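You operate a simulated robot arm through the tools that you are given. There is no shell and no other tool. Be economical: measure what you need, move in short steps, check, and stop when the job is done.

You are at the controls of a simulated robot arm. One attempt, no reset.

## Task
Put the small white bottle on the island top away on the top shelf of the bench shelves. Then take the blue cylinder and put it on the blue tray. Then close the drier drawer. Then fetch the blue computer and set it on the green book. Then put the green pack from the top of the grey block on the top of the wooden table. Then put the grey box from the top of the wooden table on the yellow mat. Then fetch the pink pouch and set it on top of the plain case on the middle shelf under the repair bench. Then take the yellow weight from the returns tray and put it in the sk pickup. The order counts. Set down upright: small white bottle, blue cylinder, grey box.

The check looks at the end state, three seconds after you hand in, the way a careful person would. Anything else that was tipped, shoved, dropped, spilled or broken makes it a failure.

## Robot
A 7-joint arm with a two-finger parallel gripper on a trunk, on a base that drives. Base frame: it is fixed to the floor where the robot stands at the start and does not move with it; the origin is under the middle of the robot, x ahead of it, y to its left, z up; the surface under the hand at the start is at about z = 0.86. Units: m, degrees, N and s.
With the tool pointing down near the work surface it reaches from about 0.1 to 0.54 m from the robot's upright axis, wherever it stands. Its first joint turns from -166.0 to 166.0 degrees. Places, roughly: blue computer [-3.25, 0.75, 0.75]; blue cylinder [2.25, 0.5, 0.75]; blue tray [0, 2.5, 1]; drier drawer [-3, 1.1, 0.9]; green book [-3.25, 2.75, 1]; green pack [-3.25, 1.25, 1]; grey box [-3.5, 1.25, 1]; pickup (21x15 cm) [-3.12, 1.6, 0.84]; pink pouch [-3.25, 0.25, 1]; plain case (21x16x9 cm) [-1.9, -2, 0.4]; small white bottle [0.5, 0, 1]; top of the wooden table [-3.3, 1.1, 0.8]; top shelf of the bench shelves [-2, 2.5, 0.6]; yellow mat (24x16 cm) [-1.2, 2.48, 0.88]; yellow weight [-3.25, 0.25, 1]. Payload 1.57 kg.
Tool frame: the origin (TCP) lies between the finger pads and is the grasp point; the fingertips stand 0.03 m ahead of it; z points along the fingers, y is the line along which they close. Largest opening 0.08 m; finger width 0.017, thickness 0.012; the body of the gripper, 0.04 by 0.082 m, starts 0.08 m behind the TCP.
Orientation is told as [roll, pitch, yaw] about the base's x, y, z axes, in that order, counted from this pose: with the fingers straight down and closing along the base's y, the tool's x points along the base's -x, its y along +y and its z along -z.

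## Interface
- The arm moves only by the tool drive_tool. Its argument "commands" is one flat list of numbers, 7 for each row, row after row: the shift along the base's x, y, z in m, then the turn, a rotation vector about the base's x, y, z in degrees, then the finger opening in m, from 0 to 0.08. In form: [dx, dy, dz, ax, ay, az, gripper, dx, dy, dz, ax, ay, az, gripper, ...]. A call has 1 to 12 rows; each row is the pose to reach, as a shift and turn from the pose commanded when the call began. Rows are played at 5 a second. More than 0.05 m and 8.6 degrees between two rows, or a gripper value outside its range, and nothing of the call is played. A pose out of reach is approached as far as the arm can. The call stops where the force on the tool passes 40 N (or 10 N more than at its start, if that is more) or the arm is blocked; 0.2 s more then pass. Each finger travels about 0.072 m/s and halts on what it meets, pressing with about 20 N; the grip force reading is that of the motor and also rises with nothing between the fingers. The clock runs only during rows and for 0.2 s after the last one: add rows that repeat a pose to give the fingers time. It gives the time, the measured TCP pose, the force on the tool (base axes), the opening and the grip force at its end, in the units of the frame above (readings bear some noise), with the torque about the TCP (base axes, N m) and any sound that the robot's microphone picked up.
- Cameras (640 x 400 px; columns grow to the right, rows downward): "scene" is now at [0.2137, 0.0122, 1.6226]; the picture's right is [0.30, -0.95, 0.00], its down [-0.89, -0.28, -0.36] and it looks along [0.35, 0.11, -0.93] (base axes); focal length 252 px, centre (320, 200). "wrist" rides on the gripper at [0.072, -0.007, -0.122] in the tool frame; the picture's right is [0.09, 1.00, 0.00], its down [-0.84, 0.08, -0.54] and it looks along [-0.54, 0.05, 0.84] (tool axes); focal length 238 px, centre (320, 200). There is no depth. A picture from a camera that has moved, and an enlarged one, comes with that camera's place and axes in the base frame and with its lens. The place of the scene camera against the robot may be out by one fixed shift of up to 0.012 m in any direction.
- snapshot(camera): a new picture of that camera. No time passes.
- move_column(by): slides the trunk up (or, below 0, down) by that many m; the arm and the scene camera ride with it, the base frame stays. It gives what a move gives, with no picture.
- roll_base(legs): drives the robot by 1 to 6 legs, each [ahead, left, turn to the left] in m, m and degrees, along the robot's own axes; the way and the turn of a leg run together, so that a leg with both is an arc; at most 1.5 m and 180 degrees a leg. The arm and the cameras ride along, it lands a little off, and it stops where it bumps. It gives what a move gives.
- head_to(pan, tilt): turns the head with the scene camera to pan (to the left, within 86 degrees either way) and tilt (down, from -29 to 69), counted from straight ahead of the robot. It gives what a move gives.
- enlarge(camera, box): a new picture of the part [left, top, right, bottom] of that camera's present view, enlarged. No time passes.
- job_done(): hands the job in; it is judged then, once.

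Go step by step. Nothing tells you exact positions but the pictures and the camera data: compare them with the known pose of the tool, close in by small moves and look again before you grip or let go. The budget is 217 turns and 198 pictures, counting those below and the enlarged ones. Unless the task says otherwise, let go and move clear before handing in, and close with one line.

The tools are called after "Emit:" by a JSON object that holds its "op" and its "data". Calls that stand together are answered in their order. drive_tool: Moves the arm, as the interface text tells. Its arguments: {"type":"object","properties":{"commands":{"type":"array"}},"required":["commands"]} The other tools are called the same way: move_column (by) slides the trunk up or down; roll_base (legs) drives the base; head_to (pan, tilt) turns the head that bears the scene camera; snapshot (camera) takes a picture; enlarge (camera, box) takes an enlarged picture of a part of a camera's view; job_done () hands the job in.

At the start:

```text
t: 0.0
position: [0.429, -0.0178, 1.0889]
orientation: [0.0, 0.0, 0.0]
contact_force: [0.5, 0.1, 0.7]
wrist_torque: [0.0, 0.02, -0.02]
width: 0.0801
grasp_force: 0.0
trunk travel left (down, up): [-0.883, 0.107]
robot x, y, heading: [0.0007, 0.0012, 0.1]
head pan, tilt: [17.4, 68.8]
```

scene: 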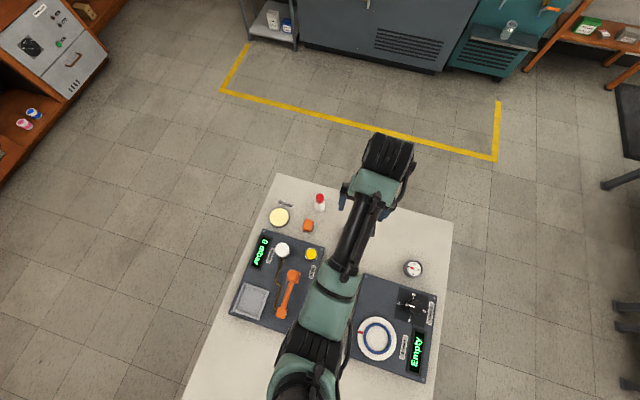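
wrist: 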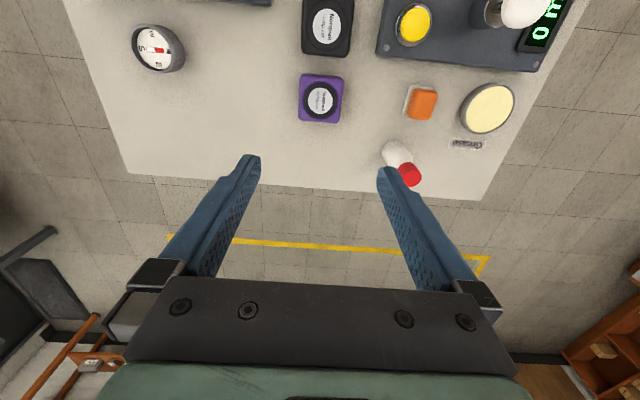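

I see a red-capped white bottle near the island's far edge, at about (0.48, 0.09). I'll look closer and survey the room.

Emit:
{"op": "enlarge", "data": {"camera": "scene", "box": [180, 160, 460, 400]}}

Emit:
{"op": "head_to", "data": {"pan": 0, "tilt": 25}}

Emit:
{"op": "snapshot", "data": {"camera": "scene"}}

Emit:
{"op": "head_to", "data": {"pan": 80, "tilt": 25}}

Emit:
{"op": "snapshot", "data": {"camera": "scene"}}

Emit:
{"op": "head_to", "data": {"pan": -80, "tilt": 25}}

Emit:
{"op": "snapshot", "data": {"camera": "scene"}}

```text
1.67 times, centred on (320, 280) of scene
camera zoom: at [0.2137, 0.0122, 1.6226], right [0.3, -0.95, 0.0], down [-0.89, -0.28, -0.36], along [0.35, 0.11, -0.93], focal length 420 px, centre (320, 67)
```

zoom: 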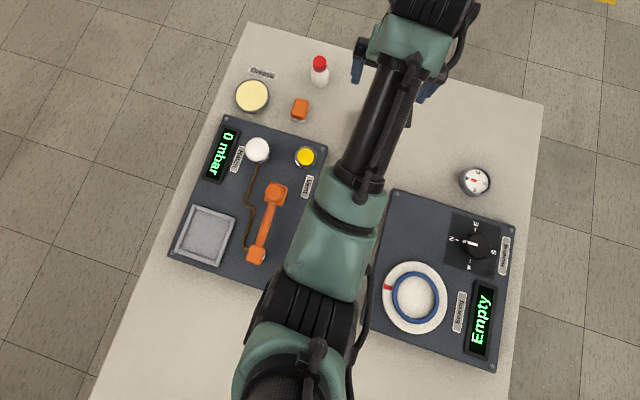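

```text
t: 1.1
position: [0.4289, -0.0186, 1.0893]
orientation: [-0.1, -0.1, -0.1]
contact_force: [-0.7, -0.6, -0.3]
wrist_torque: [0.02, 0.02, 0.03]
width: 0.0803
grasp_force: 0.0
trunk travel left (down, up): [-0.883, 0.107]
robot x, y, heading: [0.0033, 0.0019, -0.0]
head pan, tilt: [0.0, 25.0]
```

```text
194 pictures are left
camera scene: at [0.2525, -0.0044, 1.682], right [0.0, -1.0, 0.0], down [-0.42, 0.0, -0.91], along [0.91, 0.0, -0.42], focal length 252 px, centre (320, 200)
```

scene: 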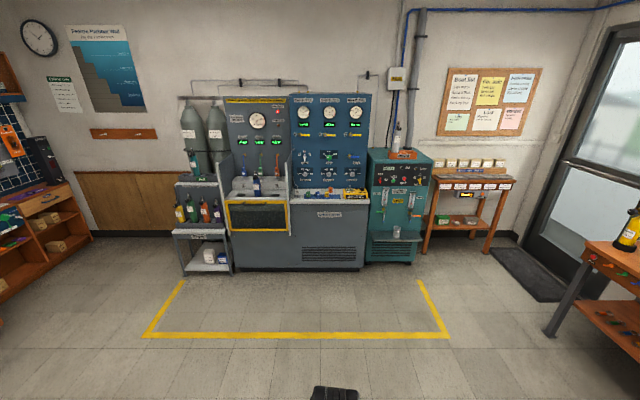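

```text
t: 2.6
position: [0.4287, -0.0185, 1.088]
orientation: [0.0, 0.0, -0.1]
contact_force: [-0.4, 0.3, 0.6]
wrist_torque: [0.0, 0.0, -0.02]
width: 0.0801
grasp_force: 0.0
trunk travel left (down, up): [-0.883, 0.107]
robot x, y, heading: [-0.0014, -0.0027, 0.1]
head pan, tilt: [80.0, 25.0]
```

```text
193 pictures are left
camera scene: at [0.1765, 0.0862, 1.6821], right [0.98, -0.17, 0.0], down [-0.07, -0.42, -0.91], along [0.16, 0.89, -0.42], focal length 252 px, centre (320, 200)
```

scene: 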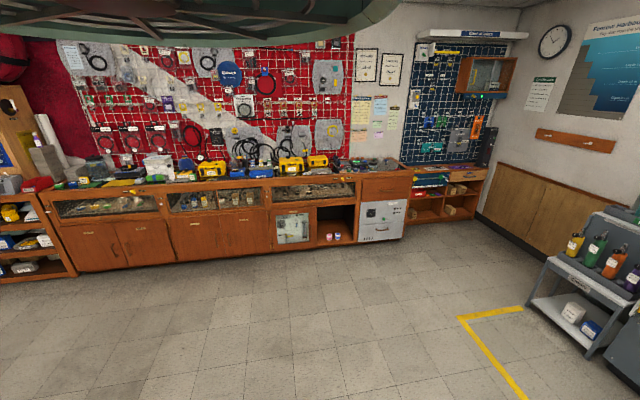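

```text
t: 5.1
position: [0.4288, -0.0181, 1.0884]
orientation: [0.0, 0.0, 0.0]
contact_force: [-0.9, -0.8, -0.5]
wrist_torque: [-0.03, 0.02, 0.01]
width: 0.0801
grasp_force: 0.2
trunk travel left (down, up): [-0.883, 0.107]
robot x, y, heading: [0.0002, 0.0036, 0.2]
head pan, tilt: [-80.0, 25.0]
```

```text
192 pictures are left
camera scene: at [0.1765, -0.0952, 1.6821], right [-0.98, -0.17, 0.0], down [-0.07, 0.42, -0.91], along [0.16, -0.89, -0.42], focal length 252 px, centre (320, 200)
```

scene: 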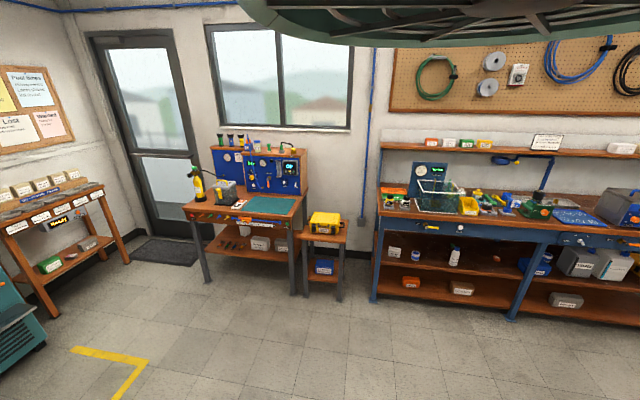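

The bottle is at about (0.477, 0.095). Next I'll check the bench shelves, since their clearance decides how to grip it.

Emit:
{"op": "head_to", "data": {"pan": 86, "tilt": 20}}

Emit:
{"op": "enlarge", "data": {"camera": "scene", "box": [0, 80, 200, 320]}}

```text
t: 7.6
position: [0.4288, -0.0179, 1.0869]
orientation: [0.0, 0.0, 0.0]
contact_force: [-0.2, -0.8, 0.0]
wrist_torque: [0.0, 0.02, 0.03]
width: 0.08
grasp_force: 0.0
trunk travel left (down, up): [-0.883, 0.107]
robot x, y, heading: [0.0013, 0.0034, 0.1]
head pan, tilt: [85.9, 20.0]
```

```text
1.67 times, centred on (100, 200) of scene
camera zoom: at [0.167, 0.0884, 1.6902], right [1.0, -0.07, 0.0], down [-0.02, -0.34, -0.94], along [0.07, 0.94, -0.34], focal length 420 px, centre (687, 200)
```

zoom: 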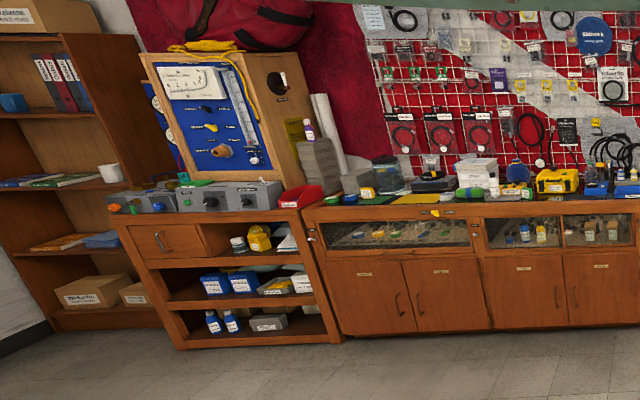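

The top shelf is a cubby under the counter, so the bottle needs a tilted grip from the front. I'll turn the hand about its axis first, while high up, so the camera ends up on top.

Emit:
{"op": "drive_tool", "data": {"commands": [0, 0, 0.02, 0, 0, 8, 0.08, 0, 0, 0.04, 0, 0, 16, 0.08, 0, 0, 0.06, 0, 0, 24, 0.08, 0, 0, 0.06, 0, 0, 32, 0.08, 0, 0, 0.06, 0, 0, 40, 0.08, 0, 0, 0.06, 0, 0, 48, 0.08, 0, 0, 0.06, 0, 0, 56, 0.08, 0, 0, 0.06, 0, 0, 64, 0.08, 0, 0, 0.06, 0, 0, 72, 0.08, 0, 0, 0.06, 0, 0, 80, 0.08, 0, 0, 0.06, 0, 0, 88, 0.08, 0, 0, 0.06, 0, 0, 90, 0.08]}}

Emit:
{"op": "drive_tool", "data": {"commands": [0, 0, 0, 0, 0, 8, 0.08, 0, 0, 0, 0, 0, 16, 0.08, 0, 0, 0, 0, 0, 24, 0.08, 0, 0, 0, 0, 0, 32, 0.08, 0, 0, 0, 0, 0, 40, 0.08, 0, 0, 0, 0, 0, 48, 0.08, 0, 0, 0, 0, 0, 56, 0.08, 0, 0, 0, 0, 0, 64, 0.08, 0, 0, 0, 0, 0, 72, 0.08, 0, 0, 0, 0, 0, 80, 0.08, 0, 0, 0, 0, 0, 88, 0.08, 0, 0, 0, 0, 0, 90, 0.08]}}

```text
t: 10.2
position: [0.428, -0.0181, 1.1477]
orientation: [0.0, 0.0, 90.1]
contact_force: [0.3, 0.7, 0.0]
wrist_torque: [0.0, 0.01, -0.02]
width: 0.0802
grasp_force: 0.0
out of reach, approached as far as the arm can: row 1
trunk travel left (down, up): [-0.883, 0.107]
robot x, y, heading: [-0.003, -0.0015, 0.1]
head pan, tilt: [85.9, 20.0]
```

```text
t: 12.8
position: [0.4712, 0.0001, 1.1339]
orientation: [-3.5, 4.9, 169.6]
contact_force: [0.6, -0.7, 0.5]
wrist_torque: [-0.03, 0.0, 0.03]
width: 0.0801
grasp_force: 0.0
out of reach, approached as far as the arm can: row 7, 8, 9, 10, 11, 12
trunk travel left (down, up): [-0.883, 0.107]
robot x, y, heading: [-0.0014, -0.0038, 0.2]
head pan, tilt: [85.9, 20.0]
```

The wrist hits a joint limit near 165°, so I'll go back to yaw 0 and use a tilted grip with the camera underneath.

Emit:
{"op": "drive_tool", "data": {"commands": [0, 0, 0, 0, 0, -8, 0.08, 0, 0, 0, 0, 0, -16, 0.08, 0, 0, 0, 0, 0, -24, 0.08, 0, 0, 0, 0, 0, -32, 0.08, 0, 0, 0, 0, 0, -40, 0.08, 0, 0, 0, 0, 0, -48, 0.08, 0, 0, 0, 0, 0, -56, 0.08, 0, 0, 0, 0, 0, -64, 0.08, 0, 0, 0, 0, 0, -72, 0.08, 0, 0, 0, 0, 0, -80, 0.08, 0, 0, 0, 0, 0, -88, 0.08, 0, 0, 0, 0, 0, -90, 0.08]}}

Emit:
{"op": "drive_tool", "data": {"commands": [0, 0, 0, 0, 0, -8, 0.08, 0, 0, 0, 0, 0, -16, 0.08, 0, 0, 0, 0, 0, -24, 0.08, 0, 0, 0, 0, 0, -32, 0.08, 0, 0, 0, 0, 0, -40, 0.08, 0, 0, 0, 0, 0, -48, 0.08, 0, 0, 0, 0, 0, -56, 0.08, 0, 0, 0, 0, 0, -64, 0.08, 0, 0, 0, 0, 0, -72, 0.08, 0, 0, 0, 0, 0, -80, 0.08]}}

```text
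t: 15.4
position: [0.4733, -0.0004, 1.1336]
orientation: [-3.5, 5.0, 79.4]
contact_force: [0.1, -0.4, -0.5]
wrist_torque: [0.03, 0.0, 0.01]
width: 0.0799
grasp_force: 0.0
trunk travel left (down, up): [-0.883, 0.107]
robot x, y, heading: [0.0003, 0.0003, 0.3]
head pan, tilt: [85.9, 20.0]
```

```text
t: 17.6
position: [0.4725, 0.0006, 1.1344]
orientation: [-3.4, 5.0, -0.5]
contact_force: [0.3, 0.5, -0.5]
wrist_torque: [0.0, 0.01, 0.02]
width: 0.08
grasp_force: 0.1
trunk travel left (down, up): [-0.883, 0.107]
robot x, y, heading: [-0.0009, -0.0016, -0.2]
head pan, tilt: [85.9, 20.0]
```

Emit:
{"op": "drive_tool", "data": {"commands": [0, 0, 0, 3.4, -5.0, 0, 0.08]}}

Emit:
{"op": "drive_tool", "data": {"commands": [-0.02, 0.02, 0, 0, -8, 0, 0.08, -0.04, 0.04, 0, 0, -16, 0, 0.08, -0.06, 0.06, 0, 0, -24, 0, 0.08, -0.08, 0.08, 0, 0, -32, 0, 0.08, -0.09, 0.095, -0.01, 0, -40, 0, 0.08, -0.09, 0.095, -0.03, 0, -48, 0, 0.08, -0.09, 0.095, -0.05, 0, -56, 0, 0.08, -0.09, 0.095, -0.08, 0, -60, 0, 0.08, -0.09, 0.095, -0.08, 0, -60, 0, 0.08]}}

Emit:
{"op": "snapshot", "data": {"camera": "wrist"}}

Emit:
{"op": "head_to", "data": {"pan": 15, "tilt": 65}}

Emit:
{"op": "snapshot", "data": {"camera": "scene"}}

```text
t: 18.0
position: [0.4728, -0.0008, 1.1351]
orientation: [-0.1, -0.1, -0.4]
contact_force: [-0.2, 0.1, 0.2]
wrist_torque: [0.02, 0.0, 0.01]
width: 0.08
grasp_force: 0.1
trunk travel left (down, up): [-0.883, 0.107]
robot x, y, heading: [-0.0019, 0.0015, 0.1]
head pan, tilt: [85.9, 20.0]
```

```text
t: 20.0
position: [0.3828, 0.0953, 1.0539]
orientation: [0.6, -60.1, -0.6]
contact_force: [-0.2, 0.1, -0.5]
wrist_torque: [0.01, 0.0, 0.0]
width: 0.0804
grasp_force: 0.0
trunk travel left (down, up): [-0.883, 0.107]
robot x, y, heading: [0.0003, -0.0022, 0.1]
head pan, tilt: [85.9, 20.0]
```

```text
190 pictures are left
camera wrist: at [0.2419, 0.0878, 1.0525], right [-0.04, 1.0, -0.07], down [-0.05, 0.07, 1.0], along [1.0, 0.05, 0.05], focal length 238 px, centre (320, 200)
```

wrist: 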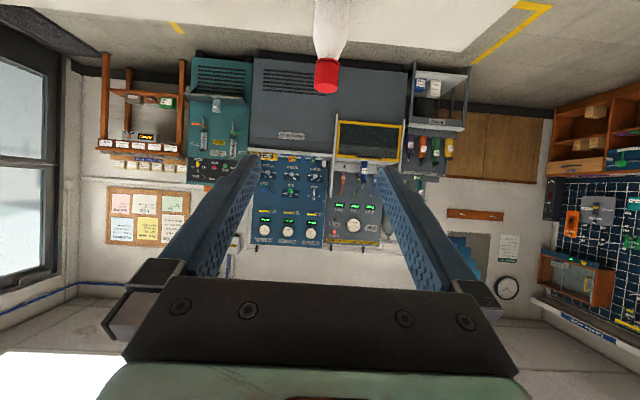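

```text
t: 21.5
position: [0.3829, 0.0953, 1.0551]
orientation: [0.6, -59.9, -0.6]
contact_force: [-0.4, -0.6, 0.1]
wrist_torque: [0.01, -0.01, 0.0]
width: 0.0801
grasp_force: 0.0
trunk travel left (down, up): [-0.883, 0.107]
robot x, y, heading: [-0.0008, -0.0025, -0.1]
head pan, tilt: [15.0, 65.0]
```

```text
189 pictures are left
camera scene: at [0.2191, 0.0113, 1.6265], right [0.26, -0.97, 0.0], down [-0.88, -0.24, -0.42], along [0.41, 0.11, -0.91], focal length 252 px, centre (320, 200)
```

scene: 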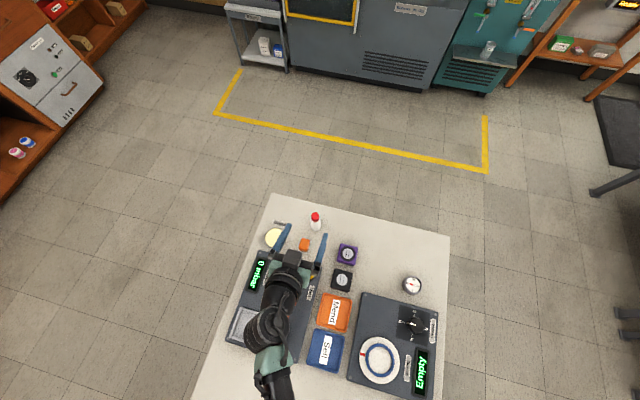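

The yellow vent button sits right where the wrist camera would hang, so I won't grip from this side. I'll drive around to the far side of the island, where the hand can hang off the edge.

Emit:
{"op": "roll_base", "data": {"legs": [[-0.35, 0, 0], [0, 1.0, 0], [1.4, 0, 0], [0, 0, 180], [0, 0.9, 0]]}}

Emit:
{"op": "head_to", "data": {"pan": 0, "tilt": 50}}

Emit:
{"op": "snapshot", "data": {"camera": "scene"}}

Emit:
{"op": "snapshot", "data": {"camera": "wrist"}}

```text
t: 46.9
position: [0.6882, -0.0039, 1.0553]
orientation: [0.6, -60.0, -179.9]
contact_force: [0.4, -0.6, -0.1]
wrist_torque: [0.0, -0.01, 0.0]
width: 0.08
grasp_force: 0.1
trunk travel left (down, up): [-0.883, 0.107]
robot x, y, heading: [1.0711, 0.0977, -179.3]
head pan, tilt: [15.0, 65.0]
```

```text
t: 47.6
position: [0.6888, -0.0028, 1.0551]
orientation: [0.5, -60.1, -179.9]
contact_force: [-0.6, -1.0, 0.4]
wrist_torque: [-0.01, 0.01, 0.0]
width: 0.0804
grasp_force: 0.0
trunk travel left (down, up): [-0.883, 0.107]
robot x, y, heading: [1.0706, 0.0976, -179.2]
head pan, tilt: [0.0, 50.0]
```

```text
188 pictures are left
camera scene: at [0.8146, 0.0891, 1.6445], right [-0.01, 1.0, 0.0], down [0.77, 0.01, -0.64], along [-0.64, -0.01, -0.77], focal length 252 px, centre (320, 200)
```

scene: 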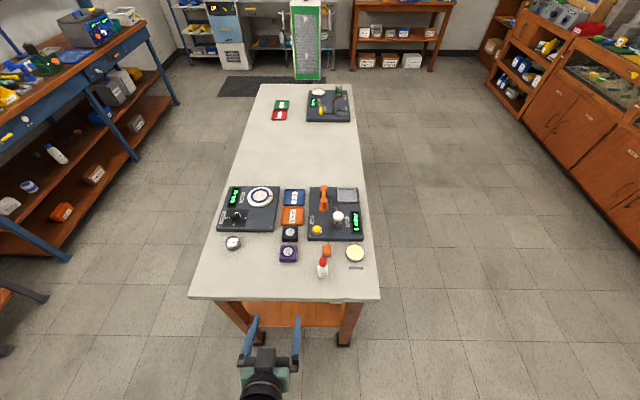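

```text
187 pictures are left
camera wrist: at [0.8311, 0.0039, 1.053], right [0.06, -1.0, -0.08], down [0.05, -0.07, 1.0], along [-1.0, -0.06, 0.05], focal length 238 px, centre (320, 200)
```

wrist: 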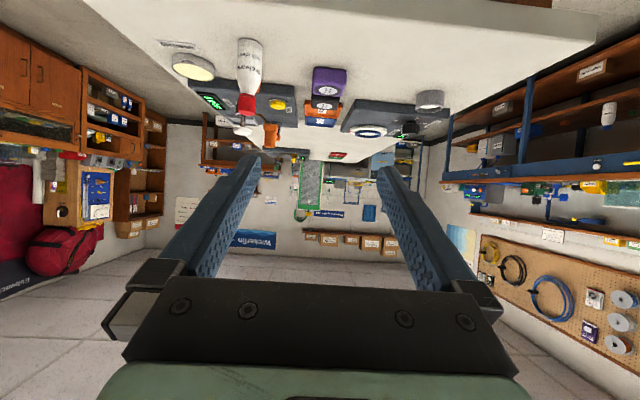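

Island objects match from this side, with the bottle at (0.476, 0.097). I'll line up behind it and look before closing in.

Emit:
{"op": "drive_tool", "data": {"commands": [0, 0.035, -0.02, 0, 0, 0, 0.08, -0.03, 0.07, -0.04, 0, 0, 0, 0.08, -0.06, 0.1, -0.06, 0, 0, 0, 0.08, -0.09, 0.1, -0.08, 0, 0, 0, 0.08, -0.11, 0.1, -0.092, 0, 0, 0, 0.08]}}

Emit:
{"op": "snapshot", "data": {"camera": "wrist"}}

Emit:
{"op": "snapshot", "data": {"camera": "scene"}}

```text
refused: row 2 steps farther than a row can; nothing moved
```

```text
186 pictures are left
camera wrist: at [0.8311, 0.0039, 1.053], right [0.06, -1.0, -0.08], down [0.05, -0.07, 1.0], along [-1.0, -0.06, 0.05], focal length 238 px, centre (320, 200)
```

wrist: 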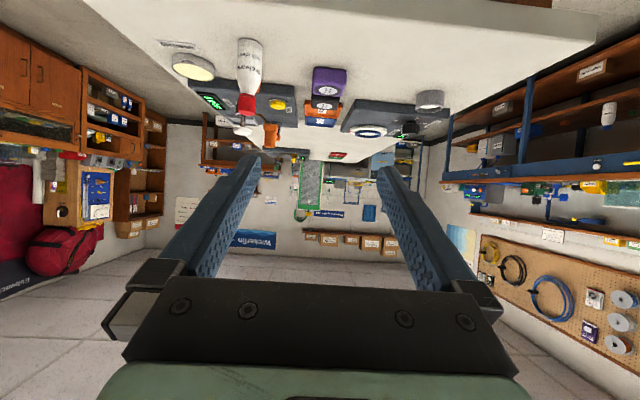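

```text
185 pictures are left
camera scene: at [0.8146, 0.0891, 1.6445], right [-0.01, 1.0, 0.0], down [0.77, 0.01, -0.64], along [-0.64, -0.01, -0.77], focal length 252 px, centre (320, 200)
```

scene: 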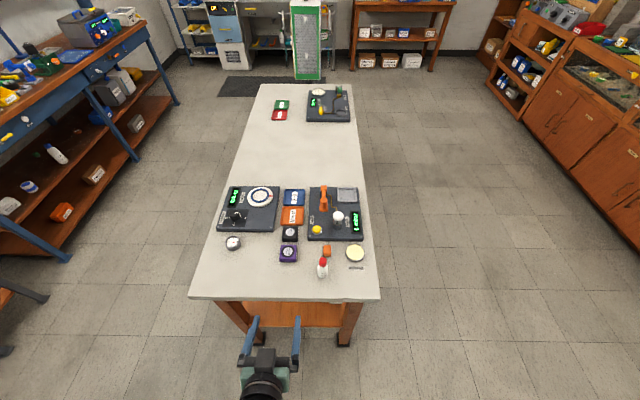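

That call was refused because the steps were too long; I'll use smaller ones.

Emit:
{"op": "drive_tool", "data": {"commands": [0, 0.035, -0.02, 0, 0, 0, 0.08, -0.02, 0.07, -0.04, 0, 0, 0, 0.08, -0.04, 0.1, -0.06, 0, 0, 0, 0.08, -0.07, 0.1, -0.08, 0, 0, 0, 0.08, -0.11, 0.1, -0.092, 0, 0, 0, 0.08]}}

Emit:
{"op": "snapshot", "data": {"camera": "wrist"}}

Emit:
{"op": "enlarge", "data": {"camera": "scene", "box": [220, 200, 420, 400]}}

```text
t: 48.8
position: [0.5787, 0.0951, 0.9633]
orientation: [0.4, -60.0, -179.9]
contact_force: [0.2, 0.9, -0.2]
wrist_torque: [0.0, 0.0, 0.0]
width: 0.0799
grasp_force: 0.0
trunk travel left (down, up): [-0.883, 0.107]
robot x, y, heading: [1.0742, 0.0957, -179.4]
head pan, tilt: [0.0, 50.0]
```

```text
184 pictures are left
camera wrist: at [0.7204, 0.1025, 0.9606], right [0.06, -1.0, -0.08], down [0.05, -0.07, 1.0], along [-1.0, -0.06, 0.05], focal length 238 px, centre (320, 200)
```

wrist: 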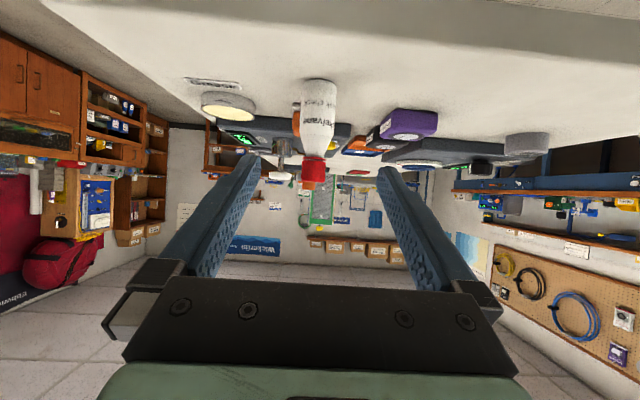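

```text
2.00 times, centred on (320, 300) of scene
camera zoom: at [0.8131, 0.0891, 1.6444], right [-0.01, 1.0, 0.0], down [0.77, 0.01, -0.64], along [-0.64, -0.01, -0.77], focal length 504 px, centre (320, 0)
```

zoom: 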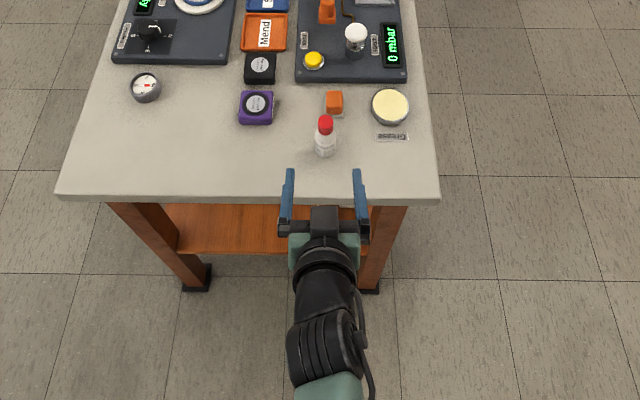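

The bottle is centred between the fingers. I'll go in and grip.

Emit:
{"op": "drive_tool", "data": {"commands": [-0.034, 0.002, -0.019, 0, 0, 0, 0.08, -0.068, 0.002, -0.038, 0, 0, 0, 0.08, -0.1, 0.002, -0.058, 0, 0, 0, 0.08, -0.1, 0.002, -0.058, 0, 0, 0, 0.03, -0.1, 0.002, -0.058, 0, 0, 0, 0.02, -0.1, 0.002, -0.058, 0, 0, 0, 0.02, -0.1, 0.002, -0.058, 0, 0, 0, 0.02]}}

Emit:
{"op": "snapshot", "data": {"camera": "wrist"}}

```text
t: 50.4
position: [0.5075, 0.1004, 0.9069]
orientation: [1.0, -57.2, -179.0]
contact_force: [-1.1, 0.2, 0.4]
wrist_torque: [0.0, -0.01, 0.0]
width: 0.0325
grasp_force: 20.4
out of reach, approached as far as the arm can: row 2, 3
trunk travel left (down, up): [-0.883, 0.107]
robot x, y, heading: [1.0717, 0.0933, -179.3]
head pan, tilt: [0.0, 50.0]
```

```text
182 pictures are left
camera wrist: at [0.6487, 0.1099, 0.911], right [0.08, -0.99, -0.07], down [0.01, -0.07, 1.0], along [-1.0, -0.08, 0.0], focal length 238 px, centre (320, 200)
```

wrist: 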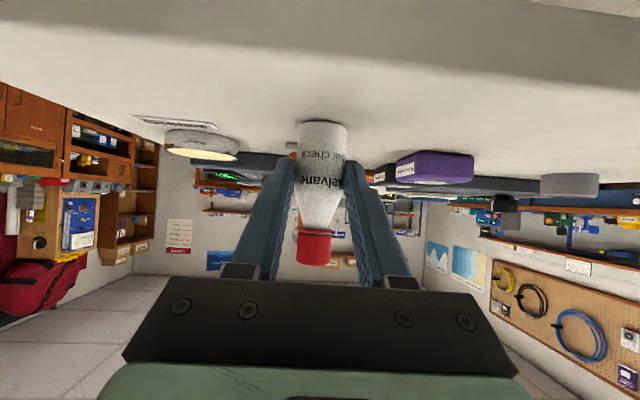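

Only the fingertips have it, since the arm ran out of reach. I'll open, back off, move the base a little closer and grip again.

Emit:
{"op": "drive_tool", "data": {"commands": [0, 0, 0, 0, 0, 0, 0.06, 0, 0, 0, 0, 0, 0, 0.08, 0, 0, 0, 0, 0, 0, 0.08, 0.035, 0, 0.02, 0, 0, 0, 0.08, 0.07, 0, 0.05, 0, 0, 0, 0.08, 0.1, 0, 0.06, 0, 0, 0, 0.08]}}

Emit:
{"op": "roll_base", "data": {"legs": [[0.1, 0, 0]]}}

Emit:
{"op": "snapshot", "data": {"camera": "wrist"}}

```text
t: 51.8
position: [0.5801, 0.0964, 0.966]
orientation: [1.1, -60.2, 179.9]
contact_force: [0.0, 0.9, -0.7]
wrist_torque: [-0.03, 0.01, 0.07]
width: 0.0798
grasp_force: 0.0
out of reach, approached as far as the arm can: row 5
trunk travel left (down, up): [-0.883, 0.107]
robot x, y, heading: [1.0698, 0.0952, -179.0]
head pan, tilt: [0.0, 50.0]
```

```text
t: 53.0
position: [0.4808, 0.0964, 0.9651]
orientation: [0.5, -60.0, -180.0]
contact_force: [0.6, 0.3, -0.1]
wrist_torque: [0.0, -0.02, 0.01]
width: 0.0803
grasp_force: 0.0
trunk travel left (down, up): [-0.883, 0.107]
robot x, y, heading: [0.9732, 0.0988, -179.2]
head pan, tilt: [0.0, 50.0]
```

```text
181 pictures are left
camera wrist: at [0.6224, 0.104, 0.9628], right [0.06, -1.0, -0.08], down [0.05, -0.07, 1.0], along [-1.0, -0.06, 0.05], focal length 238 px, centre (320, 200)
```

wrist: 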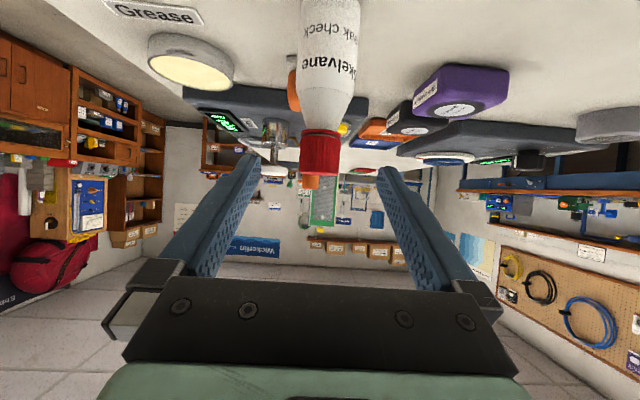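

Emit:
{"op": "drive_tool", "data": {"commands": [-0.002, 0, -0.03, 0, 0, 0, 0.08, -0.004, 0, -0.06, 0, 0, 0, 0.08, -0.004, 0, -0.06, 0, 0, 0, 0.08, -0.004, 0, -0.06, 0, 0, 0, 0.03, -0.004, 0, -0.06, 0, 0, 0, 0.02, -0.004, 0, -0.06, 0, 0, 0, 0.02, -0.004, 0, -0.06, 0, 0, 0, 0.02]}}

Emit:
{"op": "snapshot", "data": {"camera": "wrist"}}

```text
t: 54.6
position: [0.4759, 0.0961, 0.9043]
orientation: [0.6, -59.9, -179.9]
contact_force: [0.2, -0.1, 0.7]
wrist_torque: [-0.02, -0.03, -0.01]
width: 0.0332
grasp_force: 20.0
trunk travel left (down, up): [-0.883, 0.107]
robot x, y, heading: [0.9715, 0.0913, -179.3]
head pan, tilt: [0.0, 50.0]
```

```text
180 pictures are left
camera wrist: at [0.6182, 0.1036, 0.9025], right [0.06, -1.0, -0.08], down [0.05, -0.07, 1.0], along [-1.0, -0.06, 0.05], focal length 238 px, centre (320, 200)
```

wrist: 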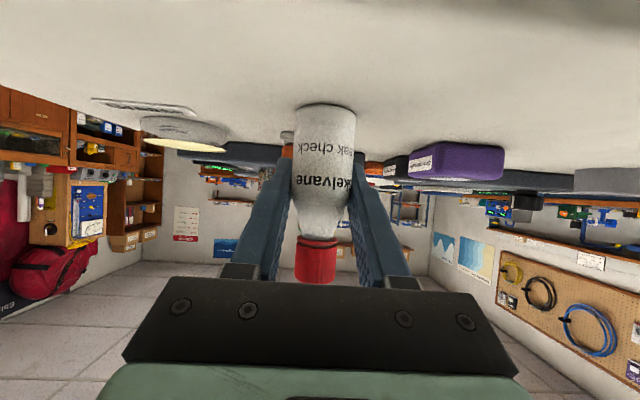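

Gripped well. I'll lift and drive to the bench shelves.

Emit:
{"op": "drive_tool", "data": {"commands": [0, 0, 0.04, 0, 0, 0, 0.02, 0, 0, 0.08, 0, 0, 0, 0.02, 0, 0, 0.12, 0, 0, 0, 0.02]}}

Emit:
{"op": "roll_base", "data": {"legs": [[-0.2, 0, 0], [0, -1.1, 0], [1.5, 0, 0], [1.5, 0, 0], [0, 0, -90]]}}

Emit:
{"op": "head_to", "data": {"pan": 0, "tilt": 40}}

Emit:
{"op": "snapshot", "data": {"camera": "scene"}}

```text
t: 55.4
position: [0.4762, 0.0967, 1.0231]
orientation: [0.5, -59.8, -179.8]
contact_force: [0.1, 0.6, 0.3]
wrist_torque: [0.0, 0.0, 0.01]
width: 0.0333
grasp_force: 19.7
trunk travel left (down, up): [-0.883, 0.107]
robot x, y, heading: [0.9708, 0.0936, -179.1]
head pan, tilt: [0.0, 50.0]
```

```text
t: 80.0
position: [-1.8312, 1.6147, 1.0234]
orientation: [0.4, -60.0, 90.2]
contact_force: [-0.6, 0.4, -1.3]
wrist_torque: [-0.01, -0.02, 0.03]
width: 0.033
grasp_force: 20.1
trunk travel left (down, up): [-0.883, 0.107]
robot x, y, heading: [-1.8261, 1.1137, 90.9]
head pan, tilt: [0.0, 50.0]
```

```text
t: 80.7
position: [-1.8314, 1.6139, 1.0242]
orientation: [0.4, -60.0, 90.2]
contact_force: [0.1, -0.6, -1.3]
wrist_torque: [-0.01, -0.04, 0.02]
width: 0.033
grasp_force: 19.8
trunk travel left (down, up): [-0.883, 0.107]
robot x, y, heading: [-1.8339, 1.1206, 90.8]
head pan, tilt: [0.0, 40.0]
```

```text
179 pictures are left
camera scene: at [-1.8448, 1.3689, 1.6587], right [1.0, 0.01, 0.0], down [0.01, -0.64, -0.77], along [-0.01, 0.77, -0.64], focal length 252 px, centre (320, 200)
```

scene: 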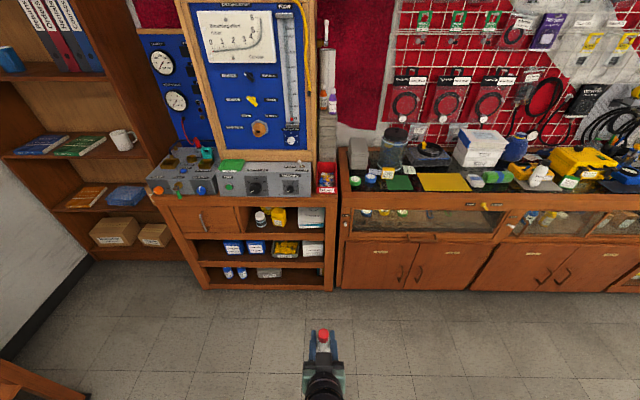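

Emit:
{"op": "enlarge", "data": {"camera": "scene", "box": [150, 190, 340, 300]}}

Emit:
{"op": "snapshot", "data": {"camera": "wrist"}}

```text
3.37 times, centred on (245, 245) of scene
camera zoom: at [-1.8448, 1.3689, 1.6587], right [1.0, 0.01, 0.0], down [0.01, -0.64, -0.77], along [-0.01, 0.77, -0.64], focal length 848 px, centre (573, 48)
```

zoom: 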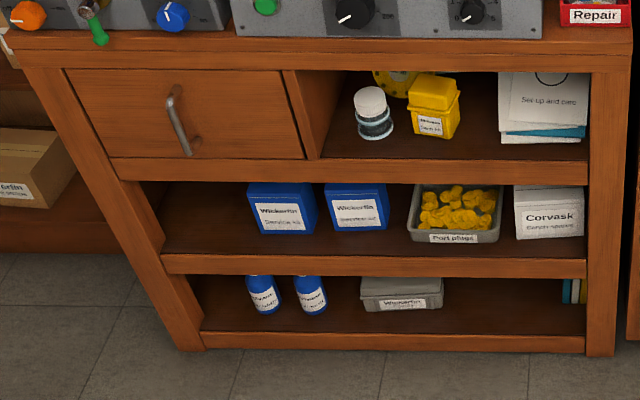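

```text
177 pictures are left
camera wrist: at [-1.8225, 1.4719, 1.0221], right [-1.0, -0.06, -0.08], down [-0.07, -0.05, 1.0], along [-0.06, 1.0, 0.05], focal length 238 px, centre (320, 200)
```

wrist: 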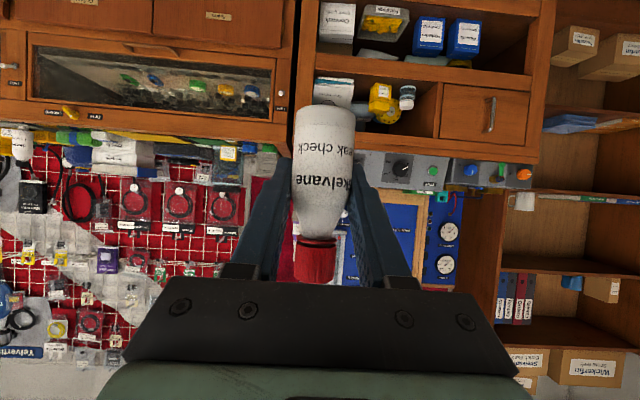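

The top shelf's front edge is at about y 2.357 with its surface near z 0.59. A gap between the yellow box and the leaflets looks usable, so I'll move in and lower the trunk for a closer look.

Emit:
{"op": "roll_base", "data": {"legs": [[0, 0.19, 0], [0.5, 0, 0]]}}

Emit:
{"op": "move_column", "data": {"by": -0.35}}

Emit:
{"op": "snapshot", "data": {"camera": "wrist"}}

Emit:
{"op": "snapshot", "data": {"camera": "scene"}}

```text
t: 84.8
position: [-2.0285, 2.1129, 1.0243]
orientation: [0.6, -60.1, 90.1]
contact_force: [-0.3, -0.1, -0.4]
wrist_torque: [0.01, -0.01, 0.0]
width: 0.0334
grasp_force: 20.0
trunk travel left (down, up): [-0.883, 0.107]
robot x, y, heading: [-2.0274, 1.6171, 90.8]
head pan, tilt: [0.0, 40.0]
```

```text
t: 88.2
position: [-2.0283, 2.1124, 0.6743]
orientation: [0.5, -60.0, 90.1]
contact_force: [0.7, 0.6, -1.1]
wrist_torque: [0.0, -0.01, -0.04]
width: 0.033
grasp_force: 20.6
trunk travel left (down, up): [-0.533, 0.457]
robot x, y, heading: [-2.0268, 1.6173, 90.5]
head pan, tilt: [0.0, 40.0]
```

```text
176 pictures are left
camera wrist: at [-2.0201, 1.9703, 0.6722], right [-1.0, -0.06, -0.08], down [-0.07, -0.05, 1.0], along [-0.06, 1.0, 0.05], focal length 238 px, centre (320, 200)
```

wrist: 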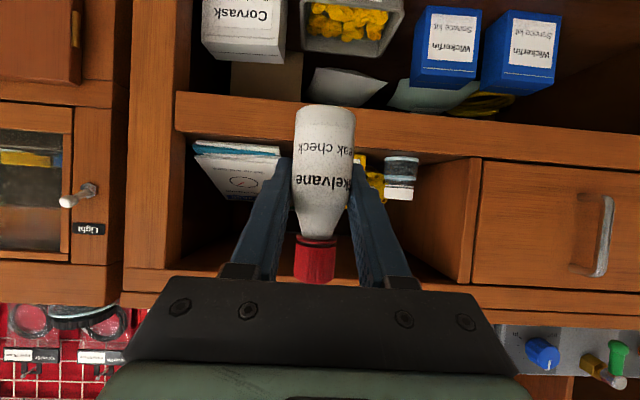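

```text
175 pictures are left
camera scene: at [-2.0425, 1.8672, 1.3088], right [1.0, 0.01, 0.0], down [0.01, -0.64, -0.77], along [-0.01, 0.77, -0.64], focal length 252 px, centre (320, 200)
```

scene: 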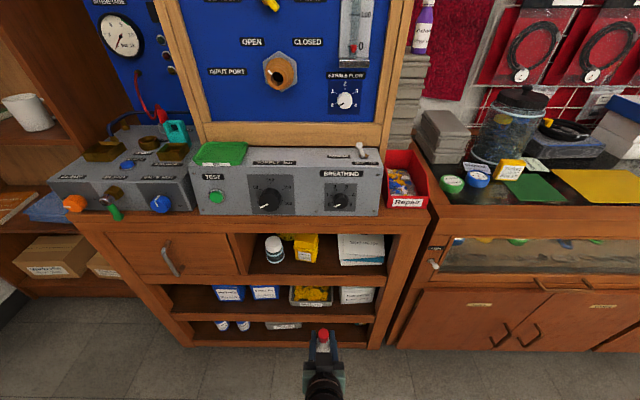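

Emit:
{"op": "enlarge", "data": {"camera": "scene", "box": [240, 220, 400, 320]}}

```text
4.00 times, centred on (320, 270) of scene
camera zoom: at [-2.0425, 1.8672, 1.3088], right [1.0, 0.01, 0.0], down [0.01, -0.64, -0.77], along [-0.01, 0.77, -0.64], focal length 1007 px, centre (320, -80)
```

zoom: 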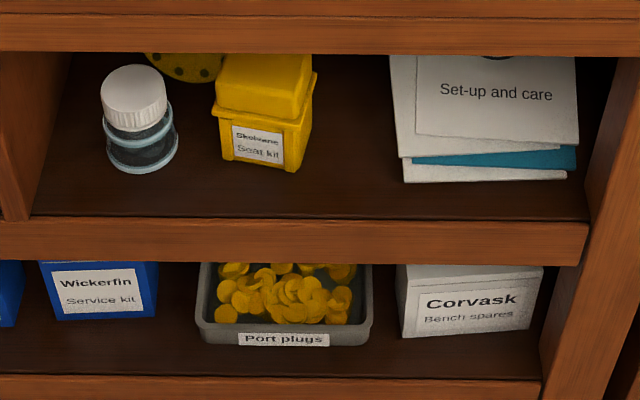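

The gap centre is at about x −2.01 and I'll aim for y 2.38. I'll drive in with the bottle 4 cm above the shelf.

Emit:
{"op": "drive_tool", "data": {"commands": [0.009, 0, 0, 0, 0, 0, 0.02, 0.018, 0, 0, 0, 0, 0, 0.02]}}

Emit:
{"op": "roll_base", "data": {"legs": [[0.2, 0, 0]]}}

Emit:
{"op": "snapshot", "data": {"camera": "wrist"}}

Emit:
{"op": "snapshot", "data": {"camera": "scene"}}

```text
t: 88.8
position: [-2.0101, 2.1134, 0.6733]
orientation: [0.5, -60.0, 90.1]
contact_force: [-0.3, 0.6, -0.8]
wrist_torque: [-0.01, -0.02, 0.0]
width: 0.0329
grasp_force: 20.2
trunk travel left (down, up): [-0.533, 0.457]
robot x, y, heading: [-2.0302, 1.6148, 90.7]
head pan, tilt: [0.0, 40.0]
```

```text
t: 90.4
position: [-2.013, 2.3089, 0.674]
orientation: [0.6, -60.0, 90.2]
contact_force: [-0.2, 0.1, -0.2]
wrist_torque: [-0.02, 0.01, -0.01]
width: 0.0332
grasp_force: 19.5
trunk travel left (down, up): [-0.533, 0.457]
robot x, y, heading: [-2.0332, 1.8142, 90.6]
head pan, tilt: [0.0, 40.0]
```

```text
173 pictures are left
camera wrist: at [-2.0048, 2.1668, 0.6717], right [-1.0, -0.06, -0.08], down [-0.07, -0.05, 1.0], along [-0.06, 1.0, 0.05], focal length 238 px, centre (320, 200)
```

wrist: 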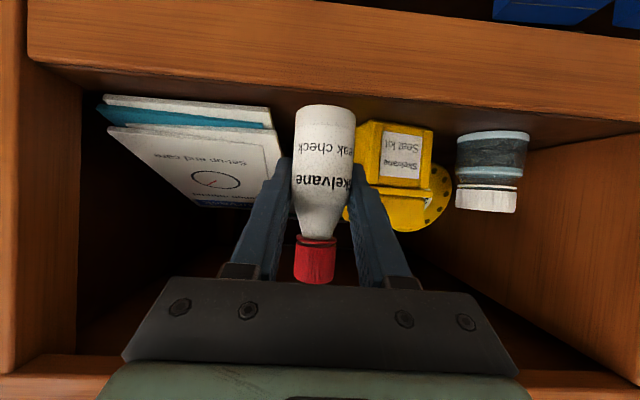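

```text
172 pictures are left
camera scene: at [-2.0451, 2.0641, 1.3086], right [1.0, 0.01, 0.0], down [0.01, -0.64, -0.77], along [-0.01, 0.77, -0.64], focal length 252 px, centre (320, 200)
```

scene: 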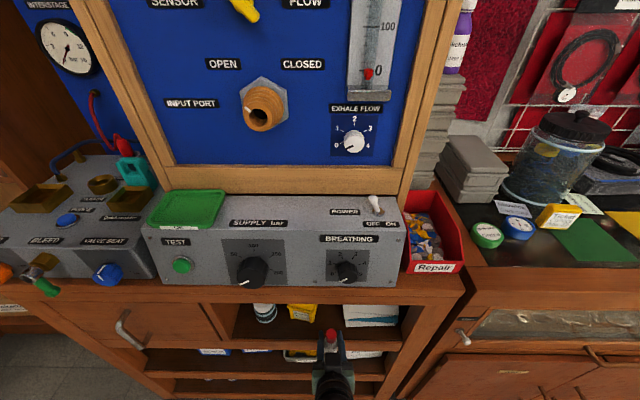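

Emit:
{"op": "roll_base", "data": {"legs": [[0.045, 0, 0]]}}

Emit:
{"op": "snapshot", "data": {"camera": "wrist"}}

```text
t: 91.3
position: [-2.0131, 2.3535, 0.6739]
orientation: [0.5, -59.9, 90.1]
contact_force: [-0.8, 0.2, -0.6]
wrist_torque: [0.02, -0.02, -0.01]
width: 0.033
grasp_force: 20.0
trunk travel left (down, up): [-0.533, 0.457]
robot x, y, heading: [-2.0333, 1.8549, 90.8]
head pan, tilt: [0.0, 40.0]
```

```text
171 pictures are left
camera wrist: at [-2.0053, 2.2115, 0.6716], right [-1.0, -0.06, -0.08], down [-0.07, -0.05, 1.0], along [-0.06, 1.0, 0.05], focal length 238 px, centre (320, 200)
```

wrist: 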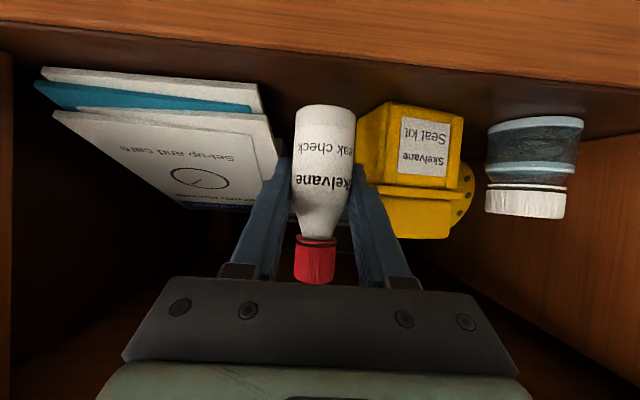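

Emit:
{"op": "drive_tool", "data": {"commands": [0, 0.015, 0, 0, 0, 0, 0.02, 0, 0.029, 0, 0, 0, 0, 0.02, 0, 0.029, -0.015, 0, 0, 0, 0.02, 0, 0.029, -0.025, 0, 0, 0, 0.02, 0, 0.029, -0.03, 0, 0, 0, 0.02]}}

Emit:
{"op": "snapshot", "data": {"camera": "wrist"}}

```text
t: 92.5
position: [-2.0131, 2.3839, 0.649]
orientation: [0.4, -60.7, 90.1]
contact_force: [0.3, -0.7, 15.1]
wrist_torque: [-0.11, 0.02, -0.11]
width: 0.0333
grasp_force: 20.2
trunk travel left (down, up): [-0.533, 0.457]
robot x, y, heading: [-2.0287, 1.8621, 90.6]
head pan, tilt: [0.0, 40.0]
```

```text
170 pictures are left
camera wrist: at [-2.0054, 2.2423, 0.6448], right [-1.0, -0.05, -0.08], down [-0.07, -0.06, 1.0], along [-0.06, 1.0, 0.06], focal length 238 px, centre (320, 200)
```

wrist: 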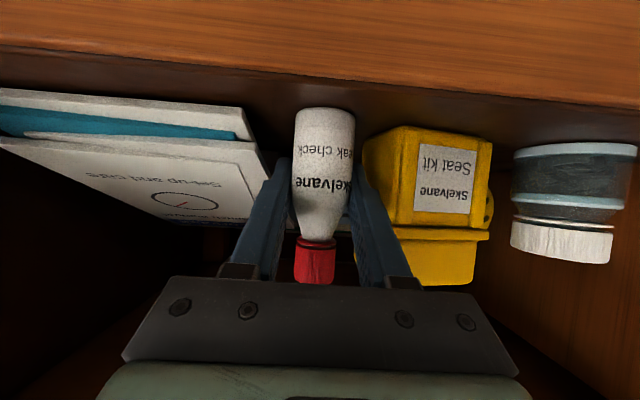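

The bottle has touched down. I'll ease the pressure, open slightly and back out.

Emit:
{"op": "drive_tool", "data": {"commands": [0, 0, 0.005, 0, 0, 0, 0.02, 0, 0, 0.005, 0, 0, 0, 0.046, 0, 0, 0.005, 0, 0, 0, 0.046, 0, 0, 0.005, 0, 0, 0, 0.046]}}

Emit:
{"op": "snapshot", "data": {"camera": "wrist"}}

```text
t: 93.5
position: [-2.0148, 2.3832, 0.6488]
orientation: [0.6, -59.9, 90.1]
contact_force: [-0.6, 0.0, 0.1]
wrist_torque: [0.01, -0.01, -0.02]
width: 0.0458
grasp_force: 0.1
trunk travel left (down, up): [-0.533, 0.457]
robot x, y, heading: [-2.0321, 1.8572, 90.8]
head pan, tilt: [0.0, 40.0]
```

```text
169 pictures are left
camera wrist: at [-2.0054, 2.24, 0.6468], right [-1.0, -0.06, -0.08], down [-0.07, -0.05, 1.0], along [-0.06, 1.0, 0.05], focal length 238 px, centre (320, 200)
```

wrist: 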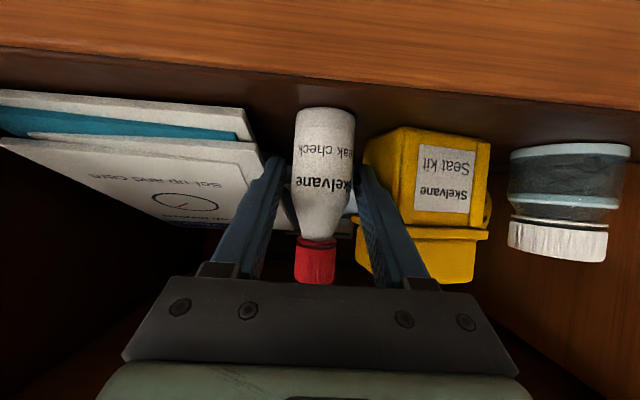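

Emit:
{"op": "drive_tool", "data": {"commands": [0, -0.03, 0.005, 0, 0, 0, 0.046, 0, -0.07, 0.01, 0, 0, 0, 0.046, 0, -0.11, 0.02, 0, 0, 0, 0.046, 0, -0.15, 0.02, 0, 0, 0, 0.046]}}

Emit:
{"op": "roll_base", "data": {"legs": [[-0.5, 0, 0]]}}

Emit:
{"op": "snapshot", "data": {"camera": "wrist"}}

Emit:
{"op": "move_column", "data": {"by": 0.35}}

```text
t: 94.5
position: [-2.0137, 2.2326, 0.6693]
orientation: [0.4, -60.1, 90.1]
contact_force: [-0.3, 0.0, 0.1]
wrist_torque: [0.01, -0.03, 0.01]
width: 0.0462
grasp_force: 0.0
trunk travel left (down, up): [-0.533, 0.457]
robot x, y, heading: [-2.0301, 1.8565, 90.6]
head pan, tilt: [0.0, 40.0]
```

```text
t: 97.4
position: [-2.0091, 1.7399, 0.6686]
orientation: [0.5, -60.1, 90.0]
contact_force: [0.3, 0.4, 0.2]
wrist_torque: [0.02, 0.02, 0.01]
width: 0.046
grasp_force: 0.1
trunk travel left (down, up): [-0.533, 0.457]
robot x, y, heading: [-2.0267, 1.3652, 90.2]
head pan, tilt: [0.0, 40.0]
```

```text
168 pictures are left
camera wrist: at [-1.9995, 1.5971, 0.6669], right [-1.0, -0.05, -0.08], down [-0.07, -0.05, 1.0], along [-0.06, 1.0, 0.05], focal length 238 px, centre (320, 200)
```

wrist: 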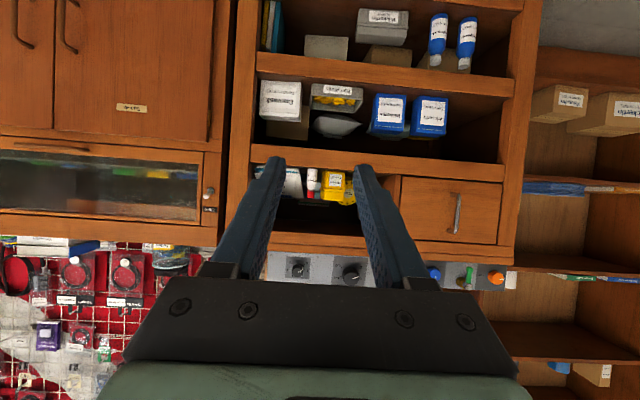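

```text
t: 100.9
position: [-2.0076, 1.7401, 1.0186]
orientation: [0.5, -60.0, 90.1]
contact_force: [-0.5, -0.2, 1.1]
wrist_torque: [0.02, -0.01, 0.02]
width: 0.046
grasp_force: 0.1
trunk travel left (down, up): [-0.883, 0.107]
robot x, y, heading: [-2.0252, 1.3646, 90.4]
head pan, tilt: [0.0, 40.0]
```

The bottle stands upright on the top shelf. Next is the blue cylinder; I'll drive to the filling station.

Emit:
{"op": "roll_base", "data": {"legs": [[0, 0, -90], [1.5, 0, 0], [1.5, 0, 0], [0, -0.85, 0]]}}

Emit:
{"op": "head_to", "data": {"pan": 0, "tilt": 35}}

Emit:
{"op": "snapshot", "data": {"camera": "scene"}}

Emit:
{"op": "enlarge", "data": {"camera": "scene", "box": [220, 60, 460, 210]}}

```text
t: 123.3
position: [1.3564, 0.5254, 1.0184]
orientation: [0.6, -60.0, -0.3]
contact_force: [-0.3, -0.8, -0.2]
wrist_torque: [-0.01, -0.01, 0.03]
width: 0.0459
grasp_force: 0.1
trunk travel left (down, up): [-0.883, 0.107]
robot x, y, heading: [0.9789, 0.5441, -0.0]
head pan, tilt: [0.0, 40.0]
```

```text
t: 124.0
position: [1.3559, 0.5255, 1.0186]
orientation: [0.5, -60.0, -0.4]
contact_force: [-0.2, -0.5, 1.3]
wrist_torque: [-0.01, -0.04, -0.02]
width: 0.0459
grasp_force: 0.0
trunk travel left (down, up): [-0.883, 0.107]
robot x, y, heading: [0.9817, 0.5445, 0.3]
head pan, tilt: [0.0, 35.0]
```

```text
167 pictures are left
camera scene: at [1.2294, 0.5429, 1.6663], right [0.0, -1.0, 0.0], down [-0.57, 0.0, -0.82], along [0.82, 0.0, -0.57], focal length 252 px, centre (320, 200)
```

scene: 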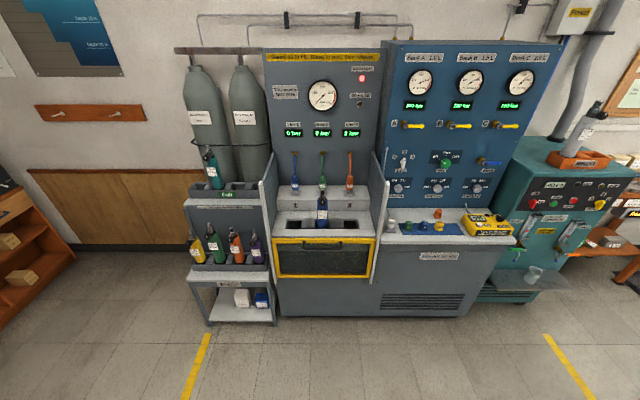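

```text
2.67 times, centred on (340, 135) of scene
camera zoom: at [1.2294, 0.5429, 1.6663], right [0.0, -1.0, 0.0], down [-0.57, 0.0, -0.82], along [0.82, 0.0, -0.57], focal length 671 px, centre (267, 373)
```

zoom: 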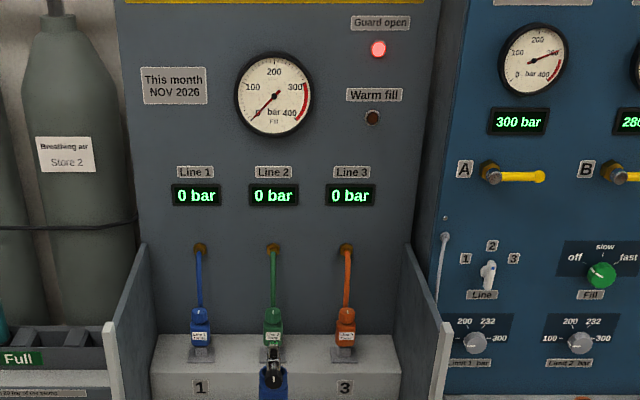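

Emit:
{"op": "enlarge", "data": {"camera": "scene", "box": [240, 140, 400, 280]}}

Emit:
{"op": "enlarge", "data": {"camera": "scene", "box": [170, 140, 290, 320]}}

Emit:
{"op": "snapshot", "data": {"camera": "wrist"}}

```text
2.86 times, centred on (320, 210) of scene
camera zoom: at [1.2294, 0.5429, 1.6663], right [0.0, -1.0, 0.0], down [-0.57, 0.0, -0.82], along [0.82, 0.0, -0.57], focal length 719 px, centre (320, 171)
```

zoom: 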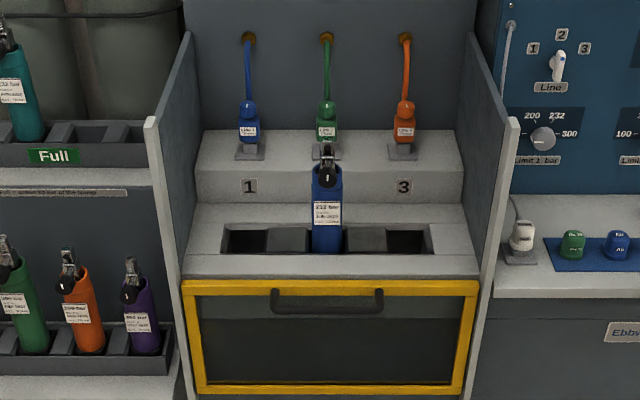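

```text
2.22 times, centred on (230, 230) of scene
camera zoom: at [1.2294, 0.5429, 1.6663], right [0.0, -1.0, 0.0], down [-0.57, 0.0, -0.82], along [0.82, 0.0, -0.57], focal length 559 px, centre (520, 133)
```

zoom: 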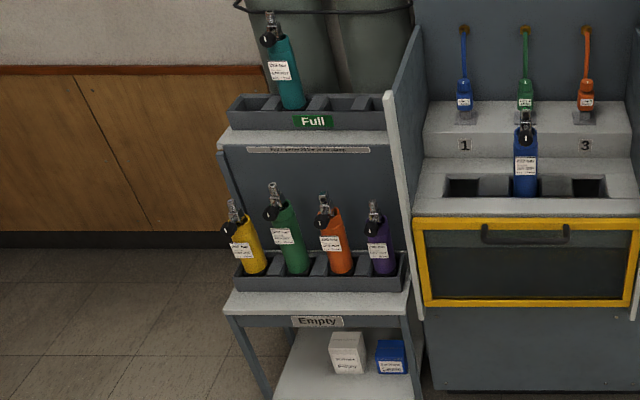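

```text
163 pictures are left
camera wrist: at [1.2148, 0.517, 1.0169], right [-0.05, 1.0, -0.08], down [-0.05, 0.07, 1.0], along [1.0, 0.05, 0.05], focal length 238 px, centre (320, 200)
```

wrist: 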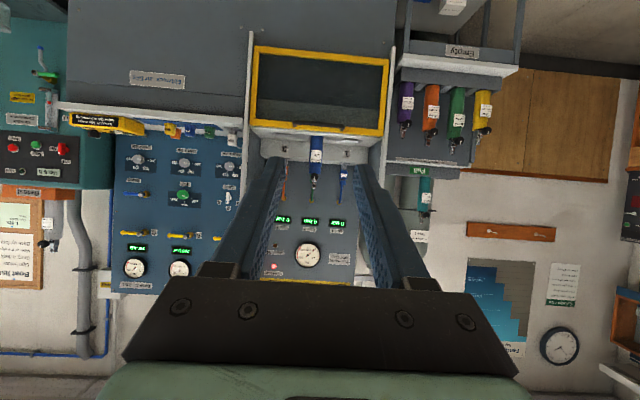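

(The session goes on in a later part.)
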